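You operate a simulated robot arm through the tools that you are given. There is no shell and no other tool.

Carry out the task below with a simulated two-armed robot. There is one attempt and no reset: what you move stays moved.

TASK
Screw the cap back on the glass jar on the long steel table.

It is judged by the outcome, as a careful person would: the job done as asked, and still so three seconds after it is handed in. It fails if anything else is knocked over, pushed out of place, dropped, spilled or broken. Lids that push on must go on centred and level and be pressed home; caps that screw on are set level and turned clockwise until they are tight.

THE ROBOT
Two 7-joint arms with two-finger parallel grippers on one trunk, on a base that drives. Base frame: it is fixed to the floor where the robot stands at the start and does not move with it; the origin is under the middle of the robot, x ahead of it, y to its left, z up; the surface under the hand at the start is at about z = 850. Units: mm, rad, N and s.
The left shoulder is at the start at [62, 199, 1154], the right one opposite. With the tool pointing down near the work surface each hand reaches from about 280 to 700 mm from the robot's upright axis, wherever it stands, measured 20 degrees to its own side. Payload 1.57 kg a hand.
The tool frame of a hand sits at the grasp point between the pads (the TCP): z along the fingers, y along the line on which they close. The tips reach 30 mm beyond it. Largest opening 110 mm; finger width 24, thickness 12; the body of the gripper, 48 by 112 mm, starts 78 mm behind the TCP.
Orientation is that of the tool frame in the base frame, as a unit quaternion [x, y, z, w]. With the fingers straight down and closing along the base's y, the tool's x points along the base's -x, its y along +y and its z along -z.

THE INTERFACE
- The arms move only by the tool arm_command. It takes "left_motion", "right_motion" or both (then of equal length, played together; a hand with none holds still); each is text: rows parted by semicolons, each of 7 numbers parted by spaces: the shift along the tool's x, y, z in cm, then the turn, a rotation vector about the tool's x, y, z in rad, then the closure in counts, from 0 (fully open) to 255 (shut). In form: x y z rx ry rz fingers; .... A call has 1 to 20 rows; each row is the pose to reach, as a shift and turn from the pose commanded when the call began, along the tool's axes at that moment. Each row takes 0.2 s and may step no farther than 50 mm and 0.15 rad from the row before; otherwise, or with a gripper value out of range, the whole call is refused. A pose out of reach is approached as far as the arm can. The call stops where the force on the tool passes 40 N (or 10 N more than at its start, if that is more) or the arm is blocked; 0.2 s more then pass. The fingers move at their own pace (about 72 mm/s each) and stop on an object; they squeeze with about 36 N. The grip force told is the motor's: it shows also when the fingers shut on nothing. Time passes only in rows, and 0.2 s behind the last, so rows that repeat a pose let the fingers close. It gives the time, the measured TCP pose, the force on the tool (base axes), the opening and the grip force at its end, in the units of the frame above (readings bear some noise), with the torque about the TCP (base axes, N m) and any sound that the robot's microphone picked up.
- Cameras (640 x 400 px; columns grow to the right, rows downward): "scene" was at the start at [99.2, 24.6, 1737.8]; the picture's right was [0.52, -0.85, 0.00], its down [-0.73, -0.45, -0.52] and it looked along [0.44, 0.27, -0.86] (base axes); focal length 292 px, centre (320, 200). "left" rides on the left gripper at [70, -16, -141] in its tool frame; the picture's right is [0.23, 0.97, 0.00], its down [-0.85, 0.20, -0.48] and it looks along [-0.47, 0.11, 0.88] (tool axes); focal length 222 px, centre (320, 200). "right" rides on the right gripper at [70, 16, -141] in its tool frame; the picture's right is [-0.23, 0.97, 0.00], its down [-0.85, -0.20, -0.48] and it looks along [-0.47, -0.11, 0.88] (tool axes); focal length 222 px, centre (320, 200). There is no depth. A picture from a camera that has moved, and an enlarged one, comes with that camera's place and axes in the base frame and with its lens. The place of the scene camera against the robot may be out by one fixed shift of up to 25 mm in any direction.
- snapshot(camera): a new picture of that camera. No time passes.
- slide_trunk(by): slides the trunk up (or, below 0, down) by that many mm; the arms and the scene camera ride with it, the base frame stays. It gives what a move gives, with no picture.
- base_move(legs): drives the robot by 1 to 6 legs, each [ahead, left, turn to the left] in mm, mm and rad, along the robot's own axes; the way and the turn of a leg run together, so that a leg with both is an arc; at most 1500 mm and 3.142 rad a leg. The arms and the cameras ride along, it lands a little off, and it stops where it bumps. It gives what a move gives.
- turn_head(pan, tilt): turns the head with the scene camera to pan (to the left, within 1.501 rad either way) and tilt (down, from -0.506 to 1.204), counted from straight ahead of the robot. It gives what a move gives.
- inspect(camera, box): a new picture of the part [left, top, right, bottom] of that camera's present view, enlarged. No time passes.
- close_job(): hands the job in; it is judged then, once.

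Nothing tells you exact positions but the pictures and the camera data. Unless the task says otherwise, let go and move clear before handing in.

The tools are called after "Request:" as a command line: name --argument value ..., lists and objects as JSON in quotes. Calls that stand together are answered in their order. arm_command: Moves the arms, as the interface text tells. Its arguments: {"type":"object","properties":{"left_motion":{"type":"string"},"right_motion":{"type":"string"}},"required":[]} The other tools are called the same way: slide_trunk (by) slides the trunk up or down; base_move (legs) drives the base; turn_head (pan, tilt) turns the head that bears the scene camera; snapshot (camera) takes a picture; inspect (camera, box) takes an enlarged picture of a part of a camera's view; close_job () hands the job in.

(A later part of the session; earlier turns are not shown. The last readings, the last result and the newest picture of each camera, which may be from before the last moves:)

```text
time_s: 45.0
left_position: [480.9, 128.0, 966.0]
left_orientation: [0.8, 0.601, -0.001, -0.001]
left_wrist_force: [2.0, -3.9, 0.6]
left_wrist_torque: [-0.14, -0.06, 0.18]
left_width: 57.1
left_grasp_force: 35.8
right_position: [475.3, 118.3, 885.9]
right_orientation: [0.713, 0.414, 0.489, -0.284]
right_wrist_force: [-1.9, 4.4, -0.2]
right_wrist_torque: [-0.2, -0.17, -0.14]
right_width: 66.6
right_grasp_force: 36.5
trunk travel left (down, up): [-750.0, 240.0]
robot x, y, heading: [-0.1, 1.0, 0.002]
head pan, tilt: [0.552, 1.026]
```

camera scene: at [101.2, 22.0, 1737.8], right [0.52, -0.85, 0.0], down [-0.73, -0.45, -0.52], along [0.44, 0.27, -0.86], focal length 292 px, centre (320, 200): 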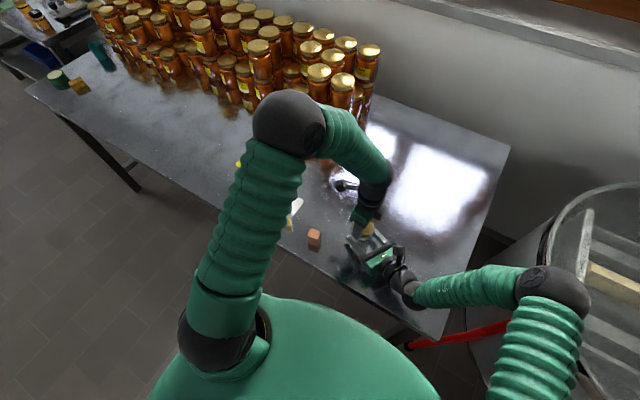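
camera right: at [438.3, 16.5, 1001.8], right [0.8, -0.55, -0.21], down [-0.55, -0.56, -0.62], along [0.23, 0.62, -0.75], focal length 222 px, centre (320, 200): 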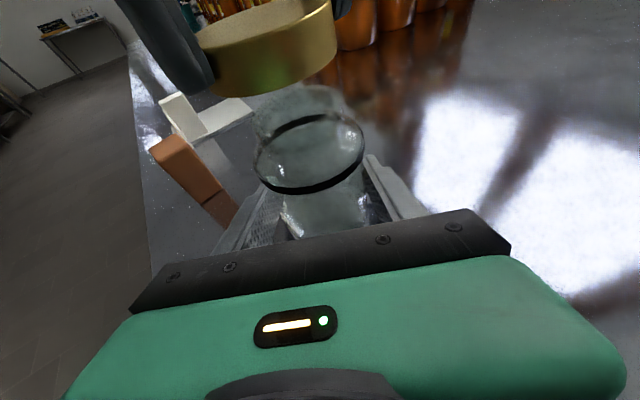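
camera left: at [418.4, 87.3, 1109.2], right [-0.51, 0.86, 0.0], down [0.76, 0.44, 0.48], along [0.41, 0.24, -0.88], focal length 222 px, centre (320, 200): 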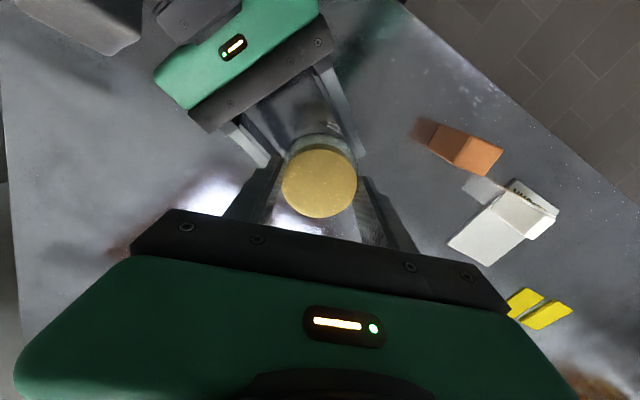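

The torque dropped back to 0.18 N·m, so something slipped or the thread moved on. I'll check whether the jar turned or the cap slipped in the fingers.

Request:
inspect --camera "right" --box '[220, 60, 420, 220]'

Request:
inspect --camera "left" --box '[256, 115, 384, 225]'

Request:
inspect --camera "scene" --box '[330, 205, 410, 255]'

```text
2.50 times, centred on (320, 140) of right
camera zoom: at [438.1, 17.3, 1001.9], right [0.81, -0.55, -0.21], down [-0.55, -0.56, -0.62], along [0.23, 0.62, -0.75], focal length 555 px, centre (320, 350)
```

zoom: 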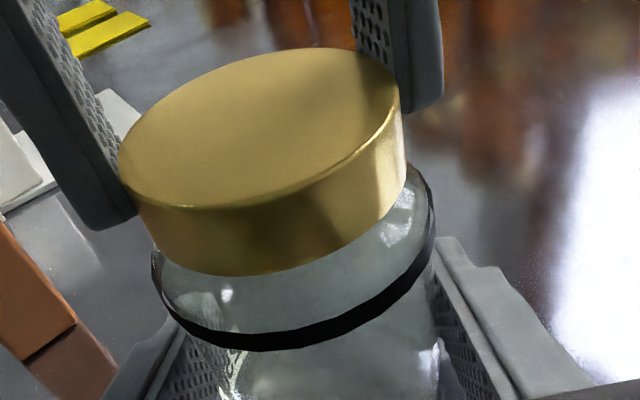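

```text
3.64 times, centred on (320, 170) of left
camera zoom: at [484.9, 199.4, 1108.0], right [1.0, -0.05, 0.0], down [-0.05, -0.88, 0.48], along [-0.03, -0.48, -0.88], focal length 808 px, centre (320, 309)
```

zoom: 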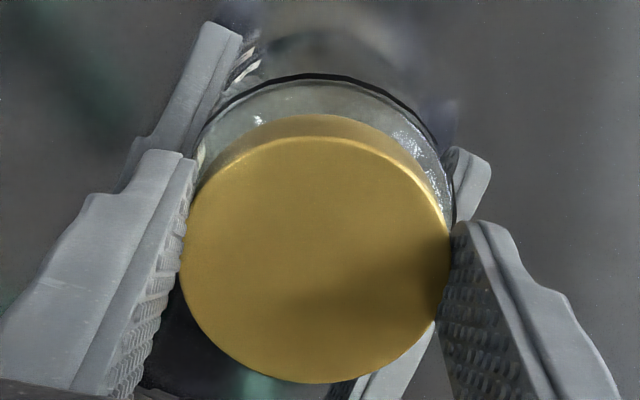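

```text
8.00 times, centred on (370, 230) of scene
camera zoom: at [100.9, 22.0, 1737.7], right [0.52, -0.85, 0.0], down [-0.73, -0.45, -0.52], along [0.44, 0.27, -0.86], focal length 2338 px, centre (-80, -40)
```

zoom: 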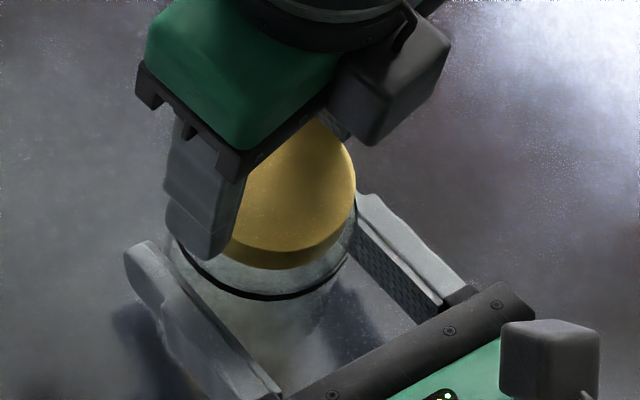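

The jar and cap both slid a few millimetres towards the right palm, so my wrist axis was off-centre. I'll open the left hand, lift clear, and see how the cap sits before re-gripping it properly centred.

Request:
arm_command --left_motion "0 0 0 0 0 0 105; 0 0 0 0 0 0 90; 0 0 0 0 0 0 75; 0 0 0 0 0 0 70; 0 0 -1 0 0 0 70; 0 0 -2.5 0 0 0 70; 0 0 -5 0 0 0 70; 0 0 -7 0 0 0 70; 0 0 -7 0 0 0 70"

Request:
inspect --camera "right" --box '[220, 40, 420, 200]'

Request:
snapshot --camera "left"

Request:
inspect --camera "scene" --box '[330, 205, 410, 255]'

```text
time_s: 47.0
left_position: [483.0, 128.6, 1037.0]
left_orientation: [0.798, 0.602, -0.001, -0.002]
left_wrist_force: [-0.7, 0.5, 0.2]
left_wrist_torque: [0.03, 0.02, 0.01]
left_width: 80.0
left_grasp_force: 0.1
right_position: [477.3, 115.9, 885.8]
right_orientation: [0.714, 0.414, 0.489, -0.284]
right_wrist_force: [2.1, -0.8, 0.4]
right_wrist_torque: [0.1, 0.15, -0.08]
right_width: 66.4
right_grasp_force: 36.3
trunk travel left (down, up): [-750.0, 240.0]
robot x, y, heading: [0.8, -0.9, 0.004]
head pan, tilt: [0.552, 1.026]
```

```text
2.50 times, centred on (320, 120) of right
camera zoom: at [438.4, 16.9, 1001.7], right [0.8, -0.55, -0.21], down [-0.55, -0.56, -0.62], along [0.23, 0.62, -0.75], focal length 555 px, centre (320, 400)
```

zoom: 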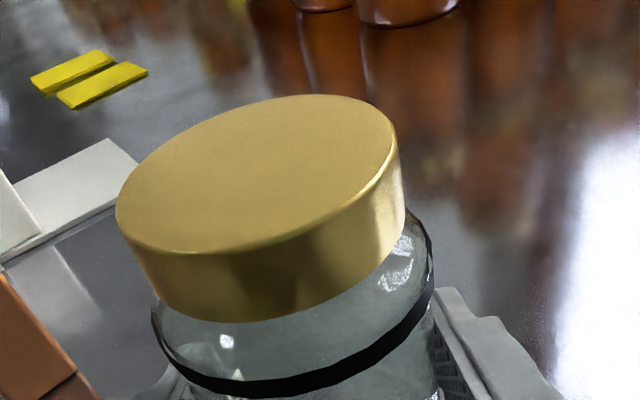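

```text
taken
camera left: at [487.1, 199.4, 1178.9], right [1.0, -0.05, 0.0], down [-0.04, -0.88, 0.48], along [-0.02, -0.48, -0.88], focal length 222 px, centre (320, 200)
```

left: 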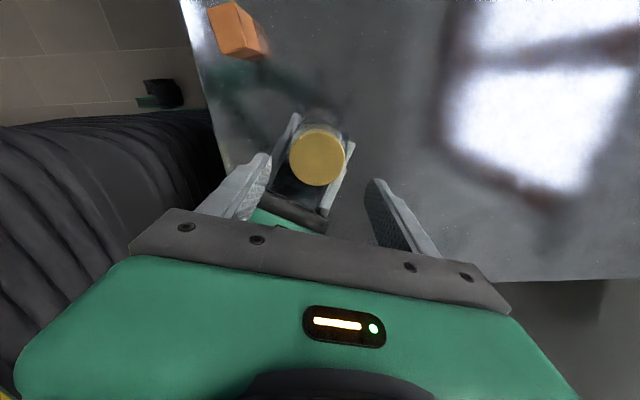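

```text
8.00 times, centred on (370, 230) of scene
camera zoom: at [101.1, 21.9, 1737.8], right [0.52, -0.85, 0.0], down [-0.73, -0.45, -0.52], along [0.44, 0.27, -0.86], focal length 2338 px, centre (-80, -40)
```

zoom: 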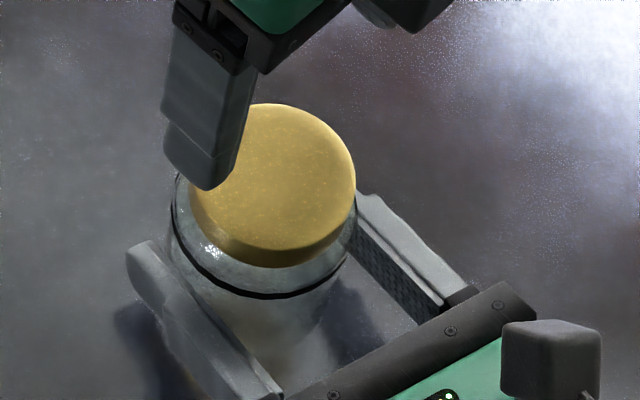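

The cap stays on the neck by itself. I'll zoom in from above to compare the cap, band and jar body positions and check for tilt.

Request:
inspect --camera "left" --box '[240, 90, 400, 240]'

Request:
inspect --camera "right" --box '[200, 60, 440, 250]'

```text
2.67 times, centred on (320, 165) of left
camera zoom: at [487.1, 199.4, 1178.9], right [1.0, -0.05, 0.0], down [-0.04, -0.88, 0.48], along [-0.02, -0.48, -0.88], focal length 592 px, centre (320, 293)
```

zoom: 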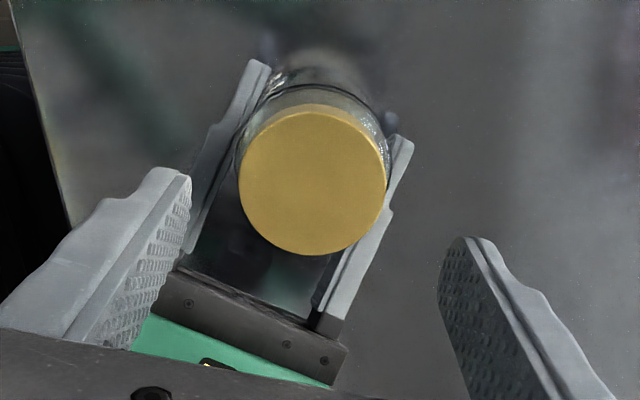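

```text
2.11 times, centred on (320, 155) of right
camera zoom: at [438.4, 16.9, 1001.7], right [0.8, -0.55, -0.21], down [-0.55, -0.56, -0.62], along [0.23, 0.62, -0.75], focal length 468 px, centre (320, 295)
```

zoom: 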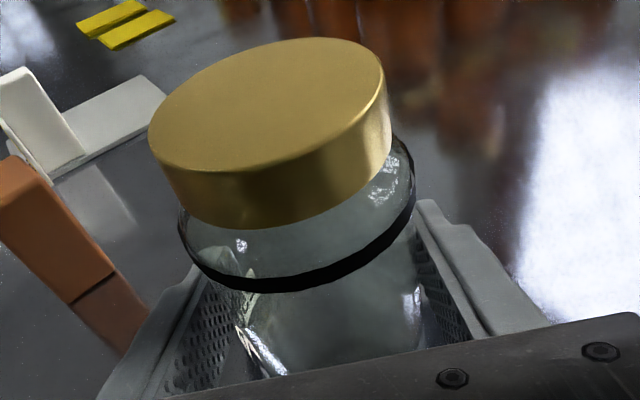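

I need a sharper look at whether the cap is tilted on the neck.

Request:
inspect --camera "left" --box '[280, 118, 360, 168]'

Request:
inspect --camera "left" --box '[280, 140, 360, 190]'

Request:
inspect --camera "right" --box '[230, 70, 400, 200]'

```text
8.00 times, centred on (320, 143) of left
camera zoom: at [487.1, 199.4, 1178.9], right [1.0, -0.05, 0.0], down [-0.04, -0.88, 0.48], along [-0.02, -0.48, -0.88], focal length 1777 px, centre (320, 656)
```

zoom: 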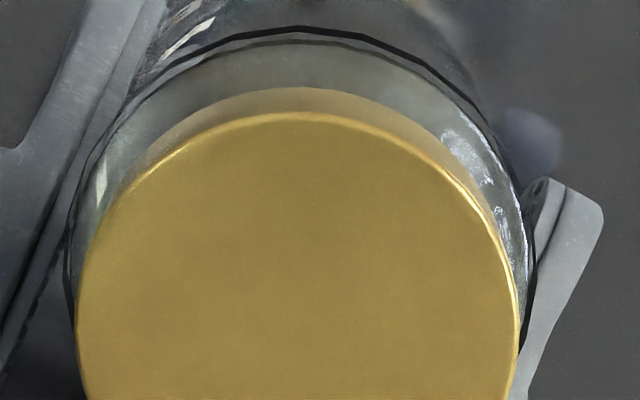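

```text
8.00 times, centred on (320, 165) of left
camera zoom: at [487.1, 199.4, 1178.9], right [1.0, -0.05, 0.0], down [-0.04, -0.88, 0.48], along [-0.02, -0.48, -0.88], focal length 1777 px, centre (320, 480)
```

zoom: 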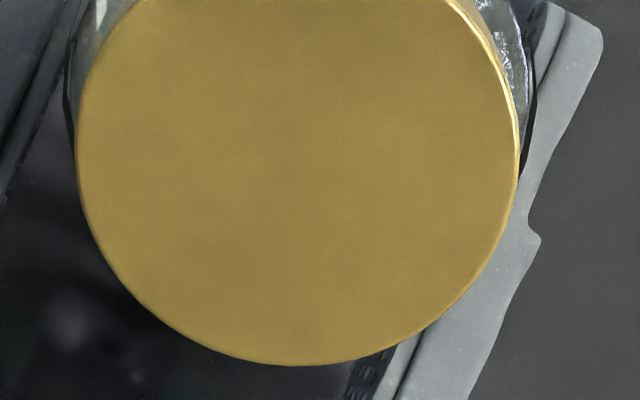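

```text
3.08 times, centred on (315, 135) of right
camera zoom: at [438.4, 16.9, 1001.7], right [0.8, -0.55, -0.21], down [-0.55, -0.56, -0.62], along [0.23, 0.62, -0.75], focal length 684 px, centre (335, 400)
```

zoom: 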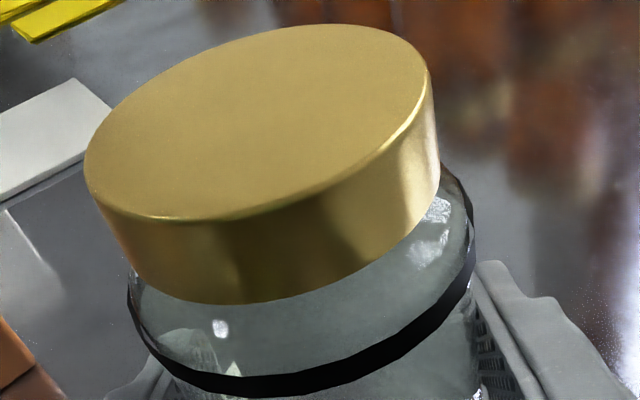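

The cap rests level and coaxial with the jar, at roughly (480, 125). I'll rotate the open left hand back anticlockwise at height and centre the wrist axis over the cap.

Request:
arm_command --left_motion "-0.22 -0.08 0 0 0 -0.15 70; -0.44 -0.16 0 0 0 -0.3 70; -0.44 -0.16 0 0 0 -0.45 70; -0.44 -0.16 0 0 0 -0.6 70; -0.44 -0.16 0 0 0 -0.75 70; -0.44 -0.16 0 0 0 -0.9 70; -0.44 -0.16 0 0 0 -1.05 70; -0.44 -0.16 0 0 0 -1.2 70; -0.44 -0.16 0 0 0 -1.35 70; -0.44 -0.16 0 0 0 -1.5 70; -0.44 -0.16 0 0 0 -1.65 70; -0.44 -0.16 0 0 0 -1.8 70; -0.44 -0.16 0 0 0 -1.95 70; -0.44 -0.16 0 0 0 -2.1 70; -0.44 -0.16 0 0 0 -2.25 70; -0.44 -0.16 0 0 0 -2.4 70; -0.44 -0.16 0 0 0 -2.55 70; -0.44 -0.16 0 0 0 -2.7 70; -0.44 -0.16 0 0 0 -2.85 70; -0.44 -0.16 0 0 0 -3.0 70"

Request:
arm_command --left_motion "0 0 0 0 0 -0.14 70; 0 0 0 0 0 -0.28 70; 0 0 0 0 0 -0.42 70; 0 0 0 0 0 -0.55 70; 0 0 0 0 0 -0.55 70"

Request:
inspect --camera "left" --box '[280, 118, 360, 168]'

Request:
inspect --camera "left" --box '[280, 140, 360, 190]'

Request:
snapshot --camera "left"

```text
time_s: 51.2
left_position: [479.2, 124.9, 1036.2]
left_orientation: [-0.546, 0.838, 0.001, 0.0]
left_wrist_force: [-0.1, -0.8, -0.7]
left_wrist_torque: [0.0, 0.0, 0.01]
left_width: 79.8
left_grasp_force: 0.0
right_position: [476.9, 117.0, 885.4]
right_orientation: [0.713, 0.415, 0.488, -0.285]
right_wrist_force: [0.6, 1.1, 0.2]
right_wrist_torque: [0.0, -0.01, 0.0]
right_width: 66.3
right_grasp_force: 35.9
trunk travel left (down, up): [-750.0, 240.0]
robot x, y, heading: [0.5, -0.6, -0.002]
head pan, tilt: [0.552, 1.026]
```

```text
time_s: 52.4
left_position: [478.6, 125.0, 1036.8]
left_orientation: [0.752, -0.659, 0.0, 0.0]
left_wrist_force: [0.2, 0.9, 0.2]
left_wrist_torque: [0.02, 0.0, 0.02]
left_width: 79.7
left_grasp_force: 0.1
right_position: [477.1, 118.1, 885.2]
right_orientation: [0.713, 0.414, 0.488, -0.285]
right_wrist_force: [-0.4, -0.5, -0.8]
right_wrist_torque: [0.01, -0.01, -0.01]
right_width: 66.5
right_grasp_force: 36.1
trunk travel left (down, up): [-750.0, 240.0]
robot x, y, heading: [-3.1, -0.1, -0.001]
head pan, tilt: [0.552, 1.026]
```

```text
8.00 times, centred on (320, 143) of left
camera zoom: at [503.9, 57.5, 1177.9], right [-0.94, -0.35, 0.0], down [-0.31, 0.82, 0.48], along [-0.17, 0.45, -0.88], focal length 1777 px, centre (320, 656)
```

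zoom: 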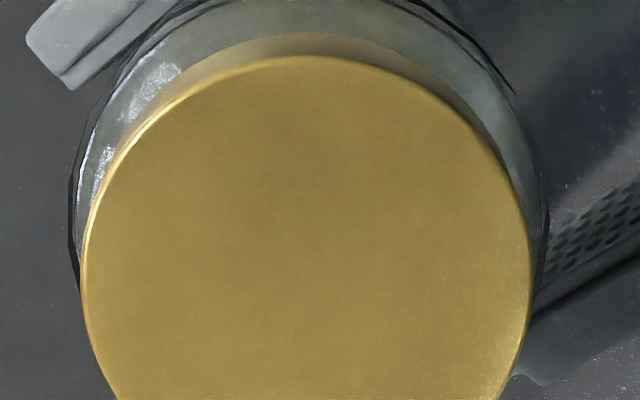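

```text
8.00 times, centred on (320, 165) of left
camera zoom: at [503.9, 57.5, 1177.9], right [-0.94, -0.35, 0.0], down [-0.31, 0.82, 0.48], along [-0.17, 0.45, -0.88], focal length 1777 px, centre (320, 480)
```

zoom: 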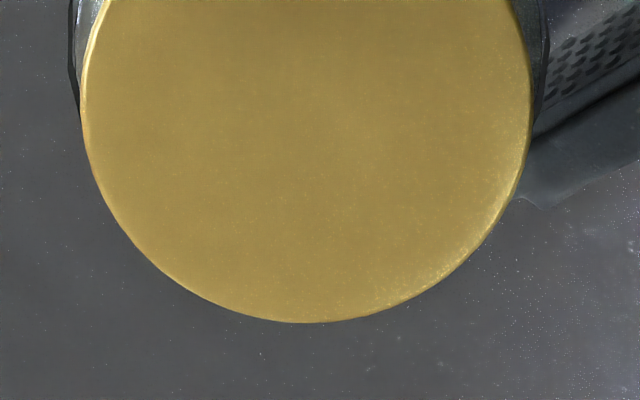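

```text
taken
camera left: at [503.9, 57.5, 1177.9], right [-0.94, -0.35, 0.0], down [-0.31, 0.82, 0.48], along [-0.17, 0.45, -0.88], focal length 222 px, centre (320, 200)
```

left: 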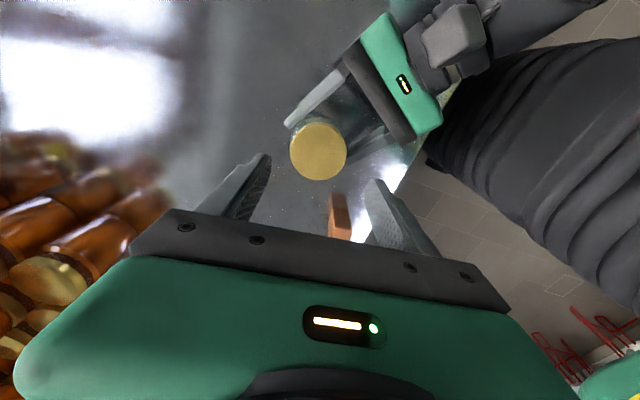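

Seen from here the cap axis is about 2 mm off the wrist axis. I'll trim that, descend around the cap, and grip it again.

Request:
arm_command --left_motion "0.18 -0.17 1 0 0 0 70; 0.18 -0.17 3 0 0 0 70; 0.18 -0.17 5 0 0 0 70; 0.18 -0.17 6.3 0 0 0 70; 0.18 -0.17 7.05 0 0 0 70; 0.18 -0.17 7.05 0 0 0 70"

Request:
inspect --camera "left" --box '[240, 100, 400, 225]'

Request:
inspect --camera "right" --box '[220, 40, 420, 200]'

```text
time_s: 53.8
left_position: [480.7, 123.0, 965.8]
left_orientation: [0.752, -0.66, -0.001, 0.0]
left_wrist_force: [-0.4, -0.4, 0.1]
left_wrist_torque: [0.01, 0.0, 0.02]
left_width: 79.9
left_grasp_force: 0.0
right_position: [477.7, 118.4, 885.7]
right_orientation: [0.714, 0.414, 0.488, -0.284]
right_wrist_force: [0.5, -0.9, 0.6]
right_wrist_torque: [0.0, 0.06, -0.01]
right_width: 66.6
right_grasp_force: 36.1
trunk travel left (down, up): [-750.0, 240.0]
robot x, y, heading: [2.3, 0.4, 0.006]
head pan, tilt: [0.552, 1.026]
```

```text
3.20 times, centred on (320, 162) of left
camera zoom: at [506.3, 56.1, 1107.4], right [-0.94, -0.35, 0.0], down [-0.31, 0.82, 0.48], along [-0.17, 0.45, -0.88], focal length 711 px, centre (320, 320)
```

zoom: 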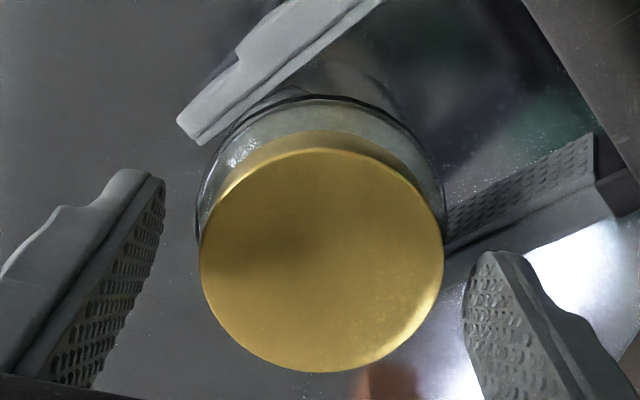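

```text
2.50 times, centred on (320, 120) of right
camera zoom: at [438.4, 16.7, 1001.7], right [0.8, -0.55, -0.21], down [-0.55, -0.56, -0.62], along [0.23, 0.62, -0.75], focal length 555 px, centre (320, 400)
```

zoom: 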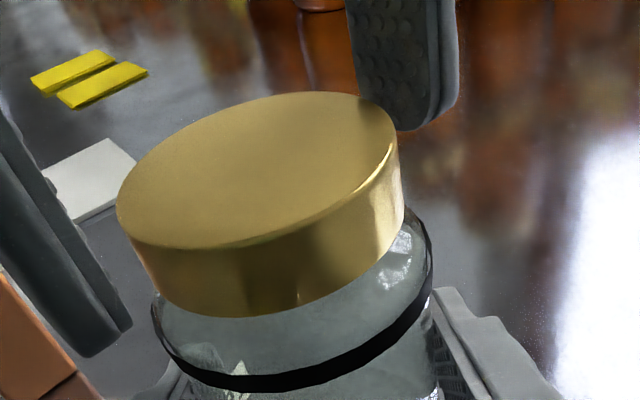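

The cap is centred to within a millimetre. I'll trim that and close the left hand on it gradually.

Request:
arm_command --left_motion "0.02 0.08 0 0 0 0 85; 0.02 0.08 0 0 0 0 100; 0.02 0.08 0 0 0 0 112; 0.02 0.08 0 0 0 0 120; 0.02 0.08 0 0 0 0 130; 0.02 0.08 0 0 0 0 255; 0.02 0.08 0 0 0 0 255; 0.02 0.08 0 0 0 0 255"

```text
time_s: 55.6
left_position: [480.5, 122.6, 965.9]
left_orientation: [0.752, -0.659, -0.001, 0.0]
left_wrist_force: [0.3, 0.4, -0.5]
left_wrist_torque: [0.03, -0.1, 0.08]
left_width: 58.4
left_grasp_force: 36.1
right_position: [477.4, 117.6, 885.9]
right_orientation: [0.714, 0.414, 0.488, -0.284]
right_wrist_force: [-1.7, -0.3, 0.4]
right_wrist_torque: [-0.01, 0.03, -0.05]
right_width: 66.4
right_grasp_force: 36.2
trunk travel left (down, up): [-750.0, 240.0]
robot x, y, heading: [-0.1, -0.5, 0.001]
head pan, tilt: [0.552, 1.026]
```

Gripped with almost no side load, so the centring is good. I'll turn clockwise again with a light downward push.

Request:
arm_command --left_motion "0 0 0.05 0 0 0.1 255; 0 0 0.05 0 0 0.2 255; 0 0 0.05 0 0 0.3 255; 0 0 0.05 0 0 0.4 255; 0 0 0.05 0 0 0.5 255; 0 0 0.05 0 0 0.6 255; 0 0 0.05 0 0 0.6 255"

```text
time_s: 57.2
left_position: [480.5, 123.0, 966.4]
left_orientation: [-0.522, 0.853, -0.001, 0.001]
left_wrist_force: [2.7, -4.2, 4.2]
left_wrist_torque: [-0.14, -0.19, 0.41]
left_width: 58.3
left_grasp_force: 36.1
right_position: [477.8, 117.6, 884.9]
right_orientation: [0.714, 0.414, 0.489, -0.283]
right_wrist_force: [-2.2, 5.1, -0.2]
right_wrist_torque: [-0.22, -0.22, -0.36]
right_width: 66.3
right_grasp_force: 35.5
trunk travel left (down, up): [-750.0, 240.0]
robot x, y, heading: [3.3, -2.8, 0.0]
head pan, tilt: [0.552, 1.026]
```

The resisting torque is 0.41 N·m with low side load, which is genuine thread resistance. I'll continue.

Request:
arm_command --left_motion "0 0 0.02 0 0 0.1 255; 0 0 0.03 0 0 0.2 255; 0 0 0.04 0 0 0.3 255; 0 0 0.05 0 0 0.4 255; 0 0 0.05 0 0 0.5 255"

Request:
inspect --camera "right" --box '[220, 40, 420, 200]'

Request:
inspect --camera "left" --box '[240, 100, 400, 225]'

```text
time_s: 58.4
left_position: [479.8, 122.5, 966.2]
left_orientation: [-0.295, 0.956, 0.001, 0.0]
left_wrist_force: [1.0, 1.3, 9.8]
left_wrist_torque: [-0.1, -0.26, 0.31]
left_width: 58.6
left_grasp_force: 36.3
right_position: [476.6, 118.8, 886.1]
right_orientation: [0.713, 0.415, 0.488, -0.285]
right_wrist_force: [-1.8, 0.1, 0.2]
right_wrist_torque: [0.13, 0.21, -0.22]
right_width: 66.7
right_grasp_force: 36.3
trunk travel left (down, up): [-750.0, 240.0]
robot x, y, heading: [-1.1, 0.6, -0.003]
head pan, tilt: [0.552, 1.026]
```

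```text
2.50 times, centred on (320, 120) of right
camera zoom: at [437.9, 16.6, 1002.1], right [0.81, -0.55, -0.21], down [-0.55, -0.56, -0.62], along [0.23, 0.62, -0.75], focal length 555 px, centre (320, 400)
```

zoom: 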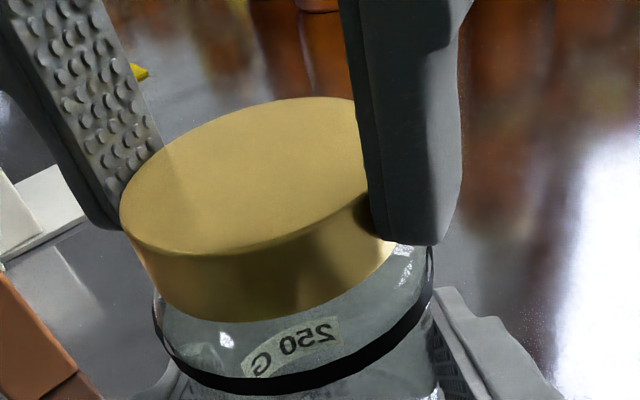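

```text
3.20 times, centred on (320, 162) of left
camera zoom: at [430.6, 70.0, 1106.7], right [-0.74, 0.68, 0.0], down [0.59, 0.64, 0.48], along [0.32, 0.35, -0.88], focal length 711 px, centre (320, 320)
```

zoom: 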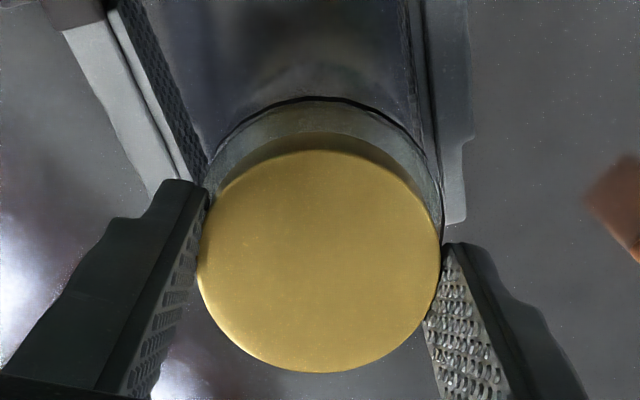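

Important: the "250 G" label has swung round, so the jar itself is turning in the right hand. The cap now grips the jar harder than the right fingers do. I'll compare how the cap sits against the finished honey jars nearby.

Request:
inspect --camera "scene" --box '[280, 80, 380, 150]'

Request:
inspect --camera "right" --box '[250, 0, 450, 60]'

Request:
inspect --camera "right" --box '[240, 80, 400, 200]'

```text
5.71 times, centred on (330, 115) of scene
camera zoom: at [99.9, 21.2, 1737.9], right [0.52, -0.85, 0.0], down [-0.73, -0.45, -0.52], along [0.44, 0.27, -0.86], focal length 1670 px, centre (263, 686)
```

zoom: 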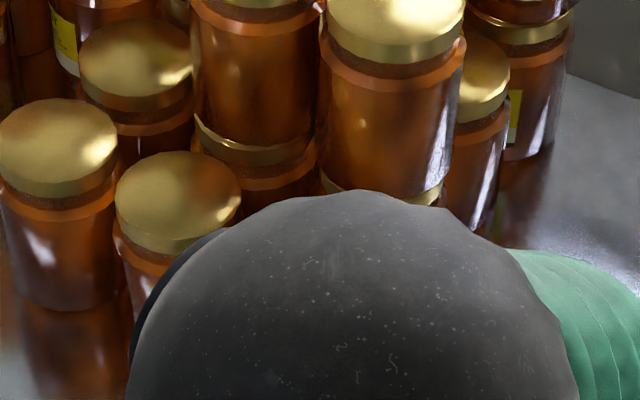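

```text
3.20 times, centred on (350, 30) of right
camera zoom: at [437.9, 16.6, 1002.1], right [0.81, -0.55, -0.21], down [-0.55, -0.56, -0.62], along [0.23, 0.62, -0.75], focal length 711 px, centre (224, 744)
```

zoom: 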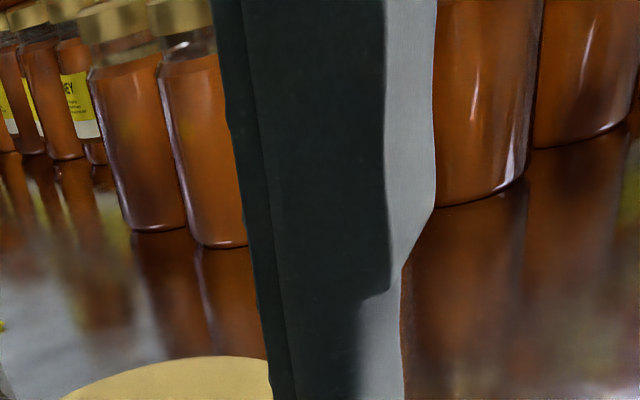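

```text
3.33 times, centred on (320, 140) of right
camera zoom: at [437.9, 16.6, 1002.1], right [0.81, -0.55, -0.21], down [-0.55, -0.56, -0.62], along [0.23, 0.62, -0.75], focal length 740 px, centre (320, 400)
```

zoom: 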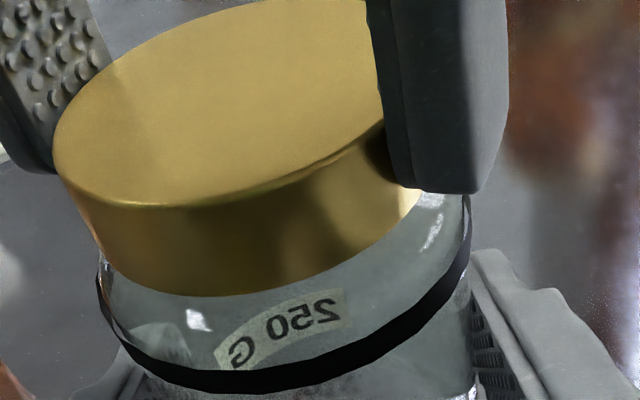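

The finished jars also show a short stretch of neck below the cap. I'll test thread engagement directly by pulling the cap up by 2–3 mm and reading the force.

Request:
arm_command --left_motion "0 0 -0.1 0 0 0 255; 0 0 -0.2 0 0 0 255; 0 0 -0.25 0 0 0 255; 0 0 -0.25 0 0 0 255"

```text
time_s: 59.4
left_position: [479.9, 123.4, 967.2]
left_orientation: [-0.296, 0.955, 0.001, -0.001]
left_wrist_force: [1.2, -0.9, -3.1]
left_wrist_torque: [-0.05, -0.07, -0.02]
left_width: 58.4
left_grasp_force: 35.7
right_position: [478.2, 118.2, 886.5]
right_orientation: [0.713, 0.415, 0.488, -0.284]
right_wrist_force: [-1.0, 1.1, -0.4]
right_wrist_torque: [-0.06, -0.12, 0.08]
right_width: 66.5
right_grasp_force: 36.6
trunk travel left (down, up): [-750.0, 240.0]
robot x, y, heading: [0.5, -3.5, -0.003]
head pan, tilt: [0.552, 1.026]
```

Only −3 N for a 2.5 mm lift, with almost nothing on the right hand, so the thread may not be engaged at all. I'll look at what moved.

Request:
inspect --camera "right" --box '[240, 80, 400, 200]'

Request:
inspect --camera "left" --box '[272, 115, 368, 175]'

```text
3.33 times, centred on (320, 140) of right
camera zoom: at [438.5, 16.8, 1001.8], right [0.8, -0.55, -0.21], down [-0.55, -0.56, -0.62], along [0.23, 0.62, -0.75], focal length 740 px, centre (320, 400)
```

zoom: 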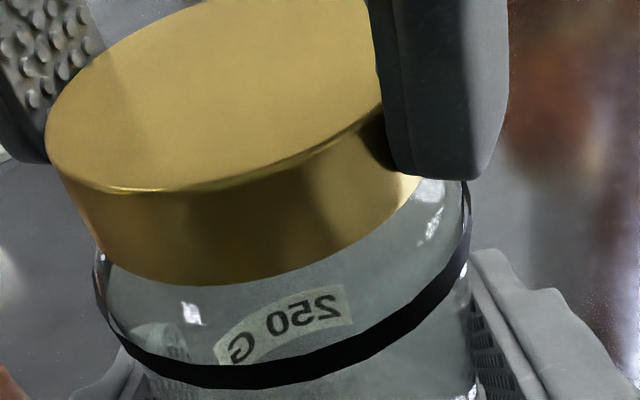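

```text
6.67 times, centred on (320, 145) of left
camera zoom: at [431.7, 70.0, 1108.9], right [-0.74, 0.68, 0.0], down [0.59, 0.65, 0.48], along [0.32, 0.35, -0.88], focal length 1481 px, centre (320, 567)
```

zoom: 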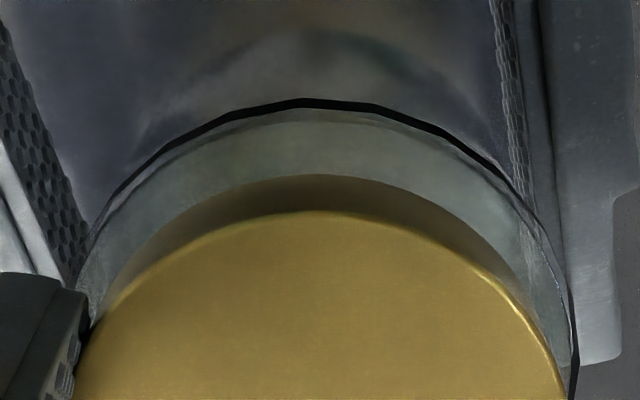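

Both the cap and the jar's band moved up slightly relative to the right fingers, so the cap seems attached to the jar. I'll lift a few more millimetres to make sure.

Request:
arm_command --left_motion "0 0 -0.1 0 0 0 255; 0 0 -0.2 0 0 0 255; 0 0 -0.3 0 0 0 255; 0 0 -0.3 0 0 0 255"

Request:
inspect --camera "right" --box '[240, 80, 400, 200]'

Request:
inspect --camera "left" --box '[272, 115, 368, 175]'

```text
time_s: 60.4
left_position: [479.8, 122.5, 969.3]
left_orientation: [-0.296, 0.955, 0.001, -0.001]
left_wrist_force: [-2.1, 2.4, -2.6]
left_wrist_torque: [0.0, 0.01, -0.03]
left_width: 58.7
left_grasp_force: 35.9
right_position: [478.1, 118.7, 885.9]
right_orientation: [0.714, 0.414, 0.488, -0.283]
right_wrist_force: [2.4, -2.5, 0.6]
right_wrist_torque: [0.16, 0.19, 0.05]
right_width: 66.4
right_grasp_force: 36.1
trunk travel left (down, up): [-750.0, 240.0]
robot x, y, heading: [-2.3, 0.7, -0.002]
head pan, tilt: [0.552, 1.026]
```

```text
3.33 times, centred on (320, 140) of right
camera zoom: at [438.6, 16.6, 1001.6], right [0.8, -0.55, -0.21], down [-0.55, -0.56, -0.62], along [0.23, 0.62, -0.75], focal length 740 px, centre (320, 400)
```

zoom: 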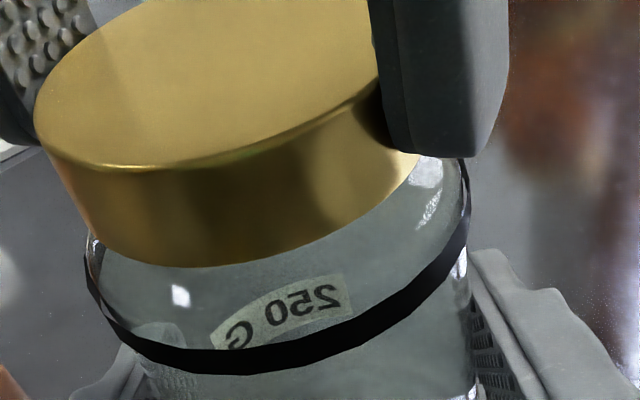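

```text
6.67 times, centred on (320, 145) of left
camera zoom: at [431.8, 69.7, 1112.1], right [-0.74, 0.68, 0.0], down [0.59, 0.65, 0.48], along [0.32, 0.35, -0.88], focal length 1481 px, centre (320, 567)
```

zoom: 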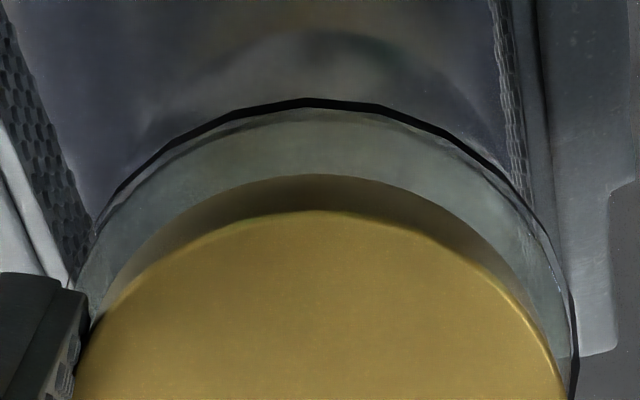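

The jar rises together with the cap, so the cap is truly screwed on, and only the right hand's hold is limiting. I'll lower the jar gently back onto the table.

Request:
arm_command --left_motion "0 0 0.1 0 0 0 255; 0 0 0.2 0 0 0 255; 0 0 0.3 0 0 0 255; 0 0 0.4 0 0 0 255; 0 0 0.45 0 0 0 255"

```text
time_s: 61.6
left_position: [479.6, 124.4, 966.5]
left_orientation: [-0.296, 0.955, 0.001, -0.001]
left_wrist_force: [-2.6, 1.0, -1.0]
left_wrist_torque: [-0.01, 0.03, -0.02]
left_width: 58.5
left_grasp_force: 36.0
right_position: [476.5, 117.2, 884.7]
right_orientation: [0.714, 0.415, 0.488, -0.284]
right_wrist_force: [2.2, -2.2, 0.4]
right_wrist_torque: [-0.05, -0.14, 0.13]
right_width: 66.1
right_grasp_force: 36.6
trunk travel left (down, up): [-750.0, 240.0]
robot x, y, heading: [-0.4, 1.1, 0.001]
head pan, tilt: [0.552, 1.026]
```

Still no table contact. I'll continue down slowly.

Request:
arm_command --left_motion "0 0 0.05 0 0 0 255; 0 0 0.1 0 0 0 255; 0 0 0.15 0 0 0 255; 0 0 0.15 0 0 0 255"

```text
time_s: 62.6
left_position: [480.0, 123.0, 964.8]
left_orientation: [-0.295, 0.956, 0.0, 0.0]
left_wrist_force: [-4.7, 4.3, 21.1]
left_wrist_torque: [0.11, 0.15, 0.01]
left_width: 58.5
left_grasp_force: 35.9
right_position: [476.2, 117.8, 886.0]
right_orientation: [0.713, 0.415, 0.488, -0.284]
right_wrist_force: [7.9, -2.5, -8.0]
right_wrist_torque: [0.27, 0.04, -0.01]
right_width: 66.6
right_grasp_force: 36.8
trunk travel left (down, up): [-750.0, 240.0]
robot x, y, heading: [1.0, 0.2, 0.001]
head pan, tilt: [0.552, 1.026]
```

The jar is back on the table with about 20 N of downward push, which adds table friction. With that push held, I'll twist another 0.4 rad and check the torque and whether the label moves.

Request:
arm_command --left_motion "0 0 0 0 0 0.1 255; 0 0 0 0 0 0.2 255; 0 0 0 0 0 0.3 255; 0 0 0 0 0 0.4 255"

Request:
inspect --camera "right" --box '[240, 80, 400, 200]'

```text
time_s: 63.6
left_position: [478.4, 122.7, 963.8]
left_orientation: [-0.1, 0.995, 0.002, -0.002]
left_wrist_force: [-5.9, 7.4, 5.3]
left_wrist_torque: [0.14, 0.1, 0.97]
left_width: 59.3
left_grasp_force: 36.1
right_position: [476.1, 117.2, 886.6]
right_orientation: [0.714, 0.413, 0.489, -0.283]
right_wrist_force: [5.6, -10.4, 2.8]
right_wrist_torque: [0.06, 0.17, -1.14]
right_width: 66.3
right_grasp_force: 36.2
trunk travel left (down, up): [-750.0, 240.0]
robot x, y, heading: [-2.1, 0.5, -0.002]
head pan, tilt: [0.552, 1.026]
```

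```text
3.33 times, centred on (320, 140) of right
camera zoom: at [438.2, 15.8, 1002.4], right [0.8, -0.56, -0.21], down [-0.55, -0.55, -0.63], along [0.23, 0.62, -0.75], focal length 740 px, centre (320, 400)
```

zoom: 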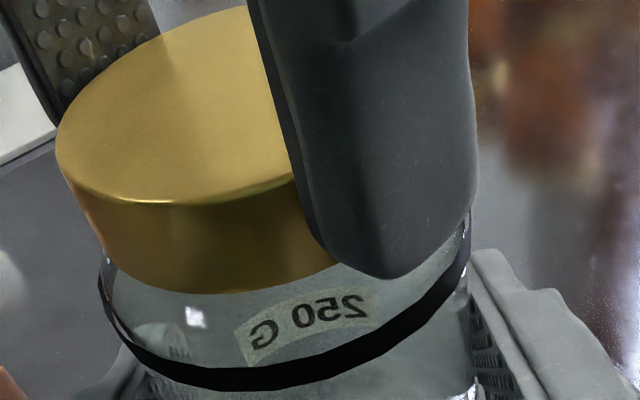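

Torque is now 0.97 N·m and holding. The jar turned only slightly (~0.16 rad), so the cap tightened further. I'll push down a bit and turn again.

Request:
arm_command --left_motion "0 0 0.1 0 0 0 255; 0 0 0.1 0 0 0.1 255; 0 0 0.1 0 0 0.2 255; 0 0 0.1 0 0 0.3 255"

Request:
inspect --camera "right" --box '[240, 80, 400, 200]'

Request:
inspect --camera "left" --box '[240, 100, 400, 225]'

```text
time_s: 64.6
left_position: [478.9, 123.2, 964.6]
left_orientation: [0.049, 0.999, 0.001, -0.001]
left_wrist_force: [-5.8, 12.7, 0.6]
left_wrist_torque: [0.32, 0.15, 1.06]
left_width: 57.3
left_grasp_force: 35.9
right_position: [478.5, 117.4, 886.9]
right_orientation: [0.715, 0.413, 0.488, -0.283]
right_wrist_force: [10.4, -12.6, 6.7]
right_wrist_torque: [0.48, 0.04, -1.02]
right_width: 66.5
right_grasp_force: 35.7
trunk travel left (down, up): [-750.0, 240.0]
robot x, y, heading: [-2.0, 0.6, -0.001]
head pan, tilt: [0.552, 1.026]
```

```text
3.33 times, centred on (320, 140) of right
camera zoom: at [438.8, 16.7, 1002.2], right [0.8, -0.56, -0.21], down [-0.55, -0.56, -0.62], along [0.23, 0.62, -0.75], focal length 740 px, centre (320, 400)
```

zoom: 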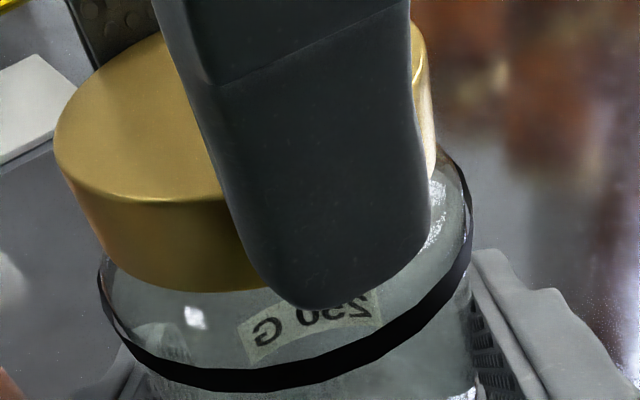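

```text
3.20 times, centred on (320, 162) of left
camera zoom: at [408.6, 114.1, 1105.2], right [-0.13, 0.99, 0.0], down [0.87, 0.11, 0.48], along [0.47, 0.06, -0.88], focal length 711 px, centre (320, 320)
```

zoom: 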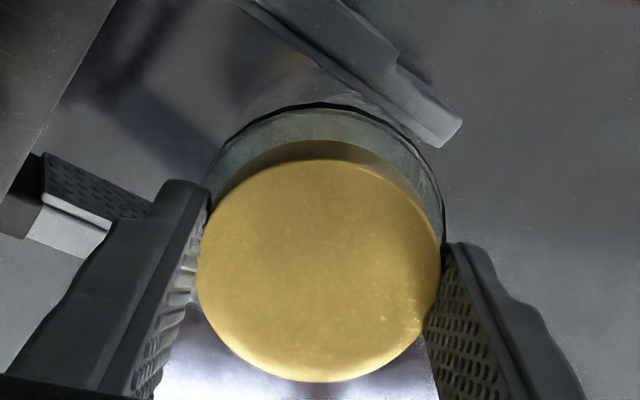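

Torque holds at about 1.06 N·m while the jar no longer turns. The cap is tight, and the left fingers are starting to slip on it. I'll release the left hand gently and lift it clear.

Request:
arm_command --left_motion "0 0 -0.05 0 0 0 110; 0 0 -0.05 0 0 0 95; 0 0 -0.05 0 0 0 80; 0 0 -0.05 0 0 0 60; 0 0 -0.05 0 0 0 50; 0 0 -1 0 0 0 50; 0 0 -3 0 0 0 50; 0 0 -6 0 0 0 50; 0 0 -9 0 0 0 50; 0 0 -12 0 0 0 50"

Request:
inspect --camera "right" --box '[220, 60, 420, 210]'

Request:
snapshot --camera "left"

Request:
inspect --camera "scene" --box '[320, 200, 420, 270]'

```text
time_s: 66.8
left_position: [479.0, 123.9, 1082.4]
left_orientation: [0.05, 0.999, 0.001, 0.0]
left_wrist_force: [0.7, -0.3, 0.2]
left_wrist_torque: [0.0, 0.02, 0.03]
left_width: 88.5
left_grasp_force: 0.0
right_position: [477.1, 117.3, 886.2]
right_orientation: [0.713, 0.414, 0.489, -0.284]
right_wrist_force: [-1.8, 0.3, 6.3]
right_wrist_torque: [-0.17, -0.03, -0.1]
right_width: 66.4
right_grasp_force: 36.0
trunk travel left (down, up): [-750.0, 240.0]
robot x, y, heading: [-2.4, 2.0, 0.002]
head pan, tilt: [0.552, 1.026]
```

```text
2.67 times, centred on (320, 135) of right
camera zoom: at [437.7, 16.8, 1002.1], right [0.8, -0.55, -0.21], down [-0.55, -0.56, -0.62], along [0.23, 0.62, -0.75], focal length 592 px, centre (320, 373)
```

zoom: 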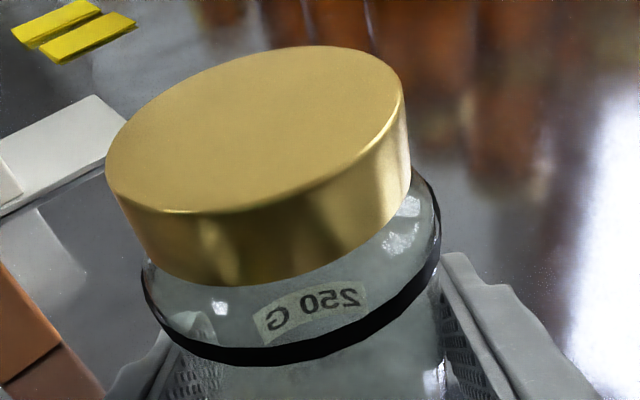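

```text
taken
camera left: at [407.7, 114.8, 1225.0], right [-0.13, 0.99, 0.0], down [0.87, 0.11, 0.48], along [0.47, 0.06, -0.88], focal length 222 px, centre (320, 200)
```

left: 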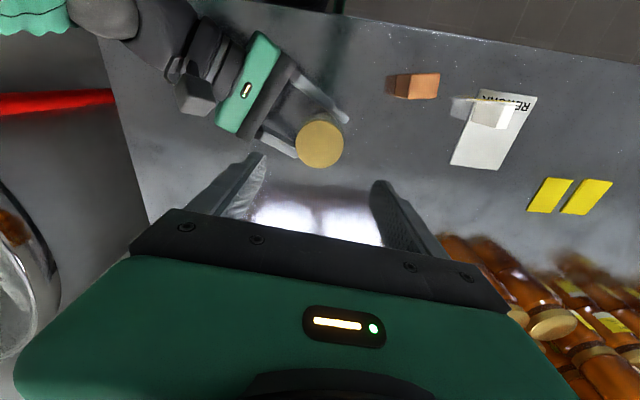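

```text
5.71 times, centred on (370, 235) of scene
camera zoom: at [98.9, 22.1, 1737.8], right [0.52, -0.85, 0.0], down [-0.73, -0.45, -0.52], along [0.44, 0.27, -0.86], focal length 1670 px, centre (34, 0)
```

zoom: 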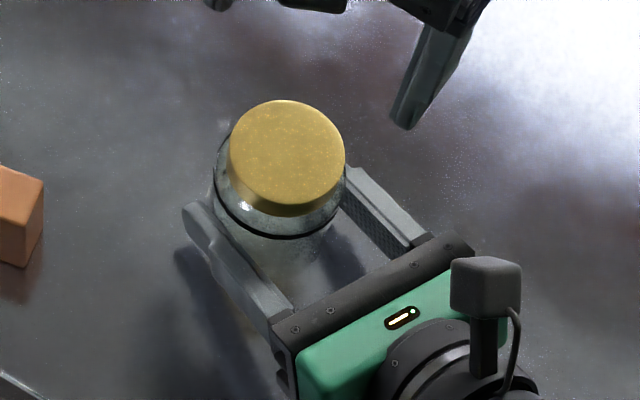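

The cap sits level and centred, and the surroundings are undisturbed. For certainty I'll take one more fresh bite at the cap and confirm the torque rises at once. First I'll turn the hand back and re-centre.

Request:
arm_command --left_motion "0 0 0.8 0 0 -0.15 60; 0 0 1.6 0 0 -0.3 70; 0 0 2.4 0 0 -0.45 70; 0 0 3.2 0 0 -0.6 70; 0 0 4 0 0 -0.75 70; 0 0 4.5 0 0 -0.9 70; 0 0 4.5 0 0 -1.05 70; 0 0 4.5 0 0 -1.2 70; 0 0 4.5 0 0 -1.2 70"

Request:
inspect --camera "left" --box '[280, 118, 360, 168]'

Request:
inspect --camera "left" --box '[280, 140, 360, 190]'

```text
time_s: 68.8
left_position: [478.9, 122.8, 1038.5]
left_orientation: [-0.525, 0.851, 0.0, 0.0]
left_wrist_force: [-0.4, 0.0, 0.1]
left_wrist_torque: [-0.01, -0.02, -0.01]
left_width: 80.0
left_grasp_force: 0.1
right_position: [477.5, 117.4, 885.6]
right_orientation: [0.714, 0.414, 0.489, -0.284]
right_wrist_force: [-2.1, 0.7, 3.6]
right_wrist_torque: [-0.13, 0.01, -0.07]
right_width: 66.2
right_grasp_force: 36.2
trunk travel left (down, up): [-750.0, 240.0]
robot x, y, heading: [-0.3, -0.7, 0.005]
head pan, tilt: [0.552, 1.026]
```

```text
8.00 times, centred on (320, 143) of left
camera zoom: at [462.7, 52.8, 1179.8], right [-0.97, 0.24, 0.0], down [0.21, 0.85, 0.48], along [0.11, 0.47, -0.88], focal length 1777 px, centre (320, 656)
```

zoom: 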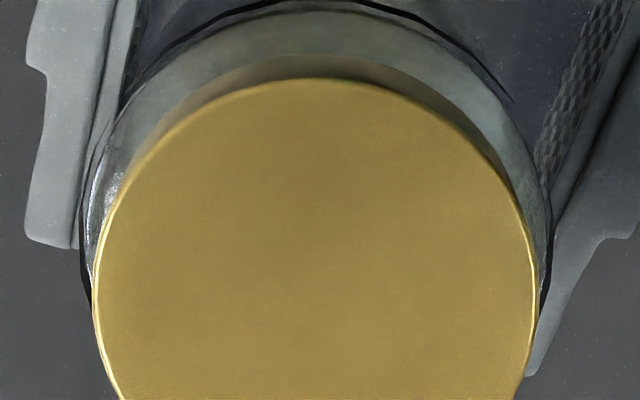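

```text
8.00 times, centred on (320, 165) of left
camera zoom: at [462.7, 52.8, 1179.8], right [-0.97, 0.24, 0.0], down [0.21, 0.85, 0.48], along [0.11, 0.47, -0.88], focal length 1777 px, centre (320, 480)
```

zoom: 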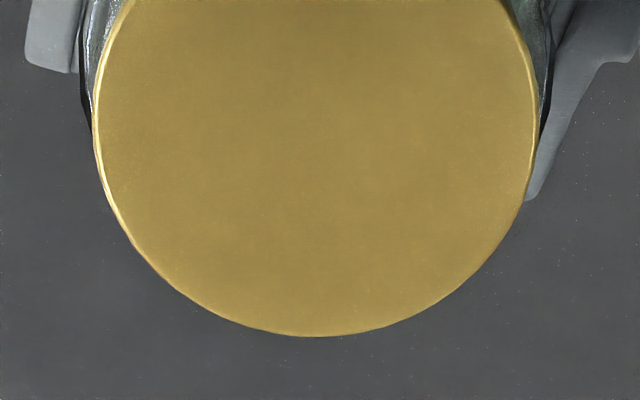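

The cap axis is within a millimetre of the wrist axis. I'll descend, grip again, and apply a final tightening turn.

Request:
arm_command --left_motion "-0.07 0.07 1.5 0 0 0 70; -0.07 0.07 4 0 0 0 70; -0.07 0.07 6 0 0 0 70; -0.07 0.07 7.0 0 0 0 70; -0.07 0.07 7.4 0 0 0 70; -0.07 0.07 7.4 0 0 0 95; -0.07 0.07 7.4 0 0 0 110; -0.07 0.07 7.4 0 0 0 120; -0.07 0.07 7.4 0 0 0 140; -0.07 0.07 7.4 0 0 0 255; -0.07 0.07 7.4 0 0 0 255; -0.07 0.07 7.4 0 0 0 255"

Request:
inspect --camera "right" --box '[220, 60, 420, 210]'

```text
time_s: 71.4
left_position: [480.8, 121.3, 965.2]
left_orientation: [-0.523, 0.852, 0.0, 0.001]
left_wrist_force: [8.4, -2.9, -1.9]
left_wrist_torque: [-0.12, -0.17, 0.13]
left_width: 59.0
left_grasp_force: 36.0
right_position: [476.3, 117.5, 885.8]
right_orientation: [0.714, 0.414, 0.488, -0.284]
right_wrist_force: [-7.0, 2.1, 5.0]
right_wrist_torque: [-0.25, -0.52, -0.07]
right_width: 66.2
right_grasp_force: 36.2
trunk travel left (down, up): [-750.0, 240.0]
robot x, y, heading: [1.8, 1.7, 0.002]
head pan, tilt: [0.552, 1.026]
```

```text
2.67 times, centred on (320, 135) of right
camera zoom: at [438.0, 16.7, 1001.9], right [0.81, -0.55, -0.21], down [-0.55, -0.56, -0.62], along [0.23, 0.62, -0.75], focal length 592 px, centre (320, 373)
```

zoom: 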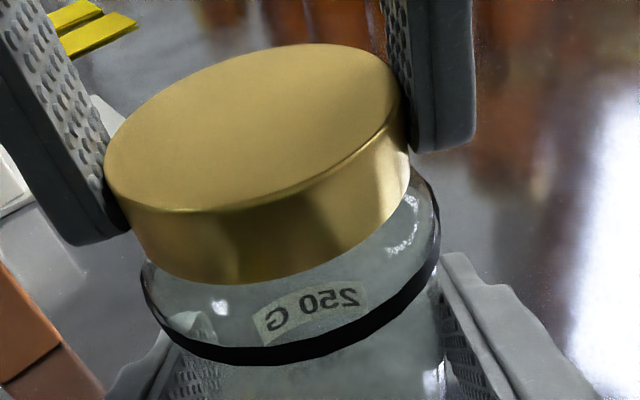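

Gripped well. I'll relieve the small side load, press down lightly, and twist 0.3 rad to read how quickly the torque rises.

Request:
arm_command --left_motion "0 -0.05 0.1 0 0 0 255; -0.01 -0.09 0.2 0 0 0 255; -0.01 -0.09 0.2 0 0 0.1 255; -0.01 -0.09 0.2 0 0 0.2 255; -0.01 -0.09 0.2 0 0 0.3 255"

Request:
inspect --camera "right" --box '[220, 60, 420, 210]'

```text
time_s: 72.6
left_position: [479.0, 123.4, 963.0]
left_orientation: [-0.389, 0.921, 0.001, 0.0]
left_wrist_force: [4.8, -0.6, 2.7]
left_wrist_torque: [-0.12, -0.34, 0.7]
left_width: 58.2
left_grasp_force: 36.5
right_position: [477.1, 118.8, 885.8]
right_orientation: [0.714, 0.414, 0.488, -0.284]
right_wrist_force: [-6.7, 1.5, 1.3]
right_wrist_torque: [-0.07, 0.19, -0.67]
right_width: 66.6
right_grasp_force: 35.6
trunk travel left (down, up): [-750.0, 240.0]
robot x, y, heading: [-2.2, -1.1, 0.0]
head pan, tilt: [0.552, 1.026]
```

```text
2.67 times, centred on (320, 135) of right
camera zoom: at [437.8, 16.6, 1001.9], right [0.8, -0.55, -0.21], down [-0.55, -0.56, -0.62], along [0.23, 0.62, -0.75], focal length 592 px, centre (320, 373)
```

zoom: 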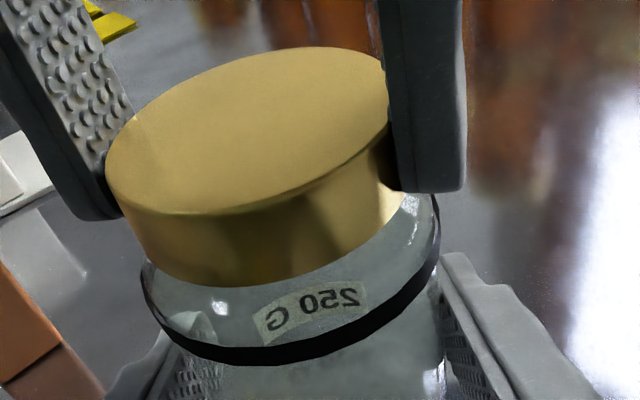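

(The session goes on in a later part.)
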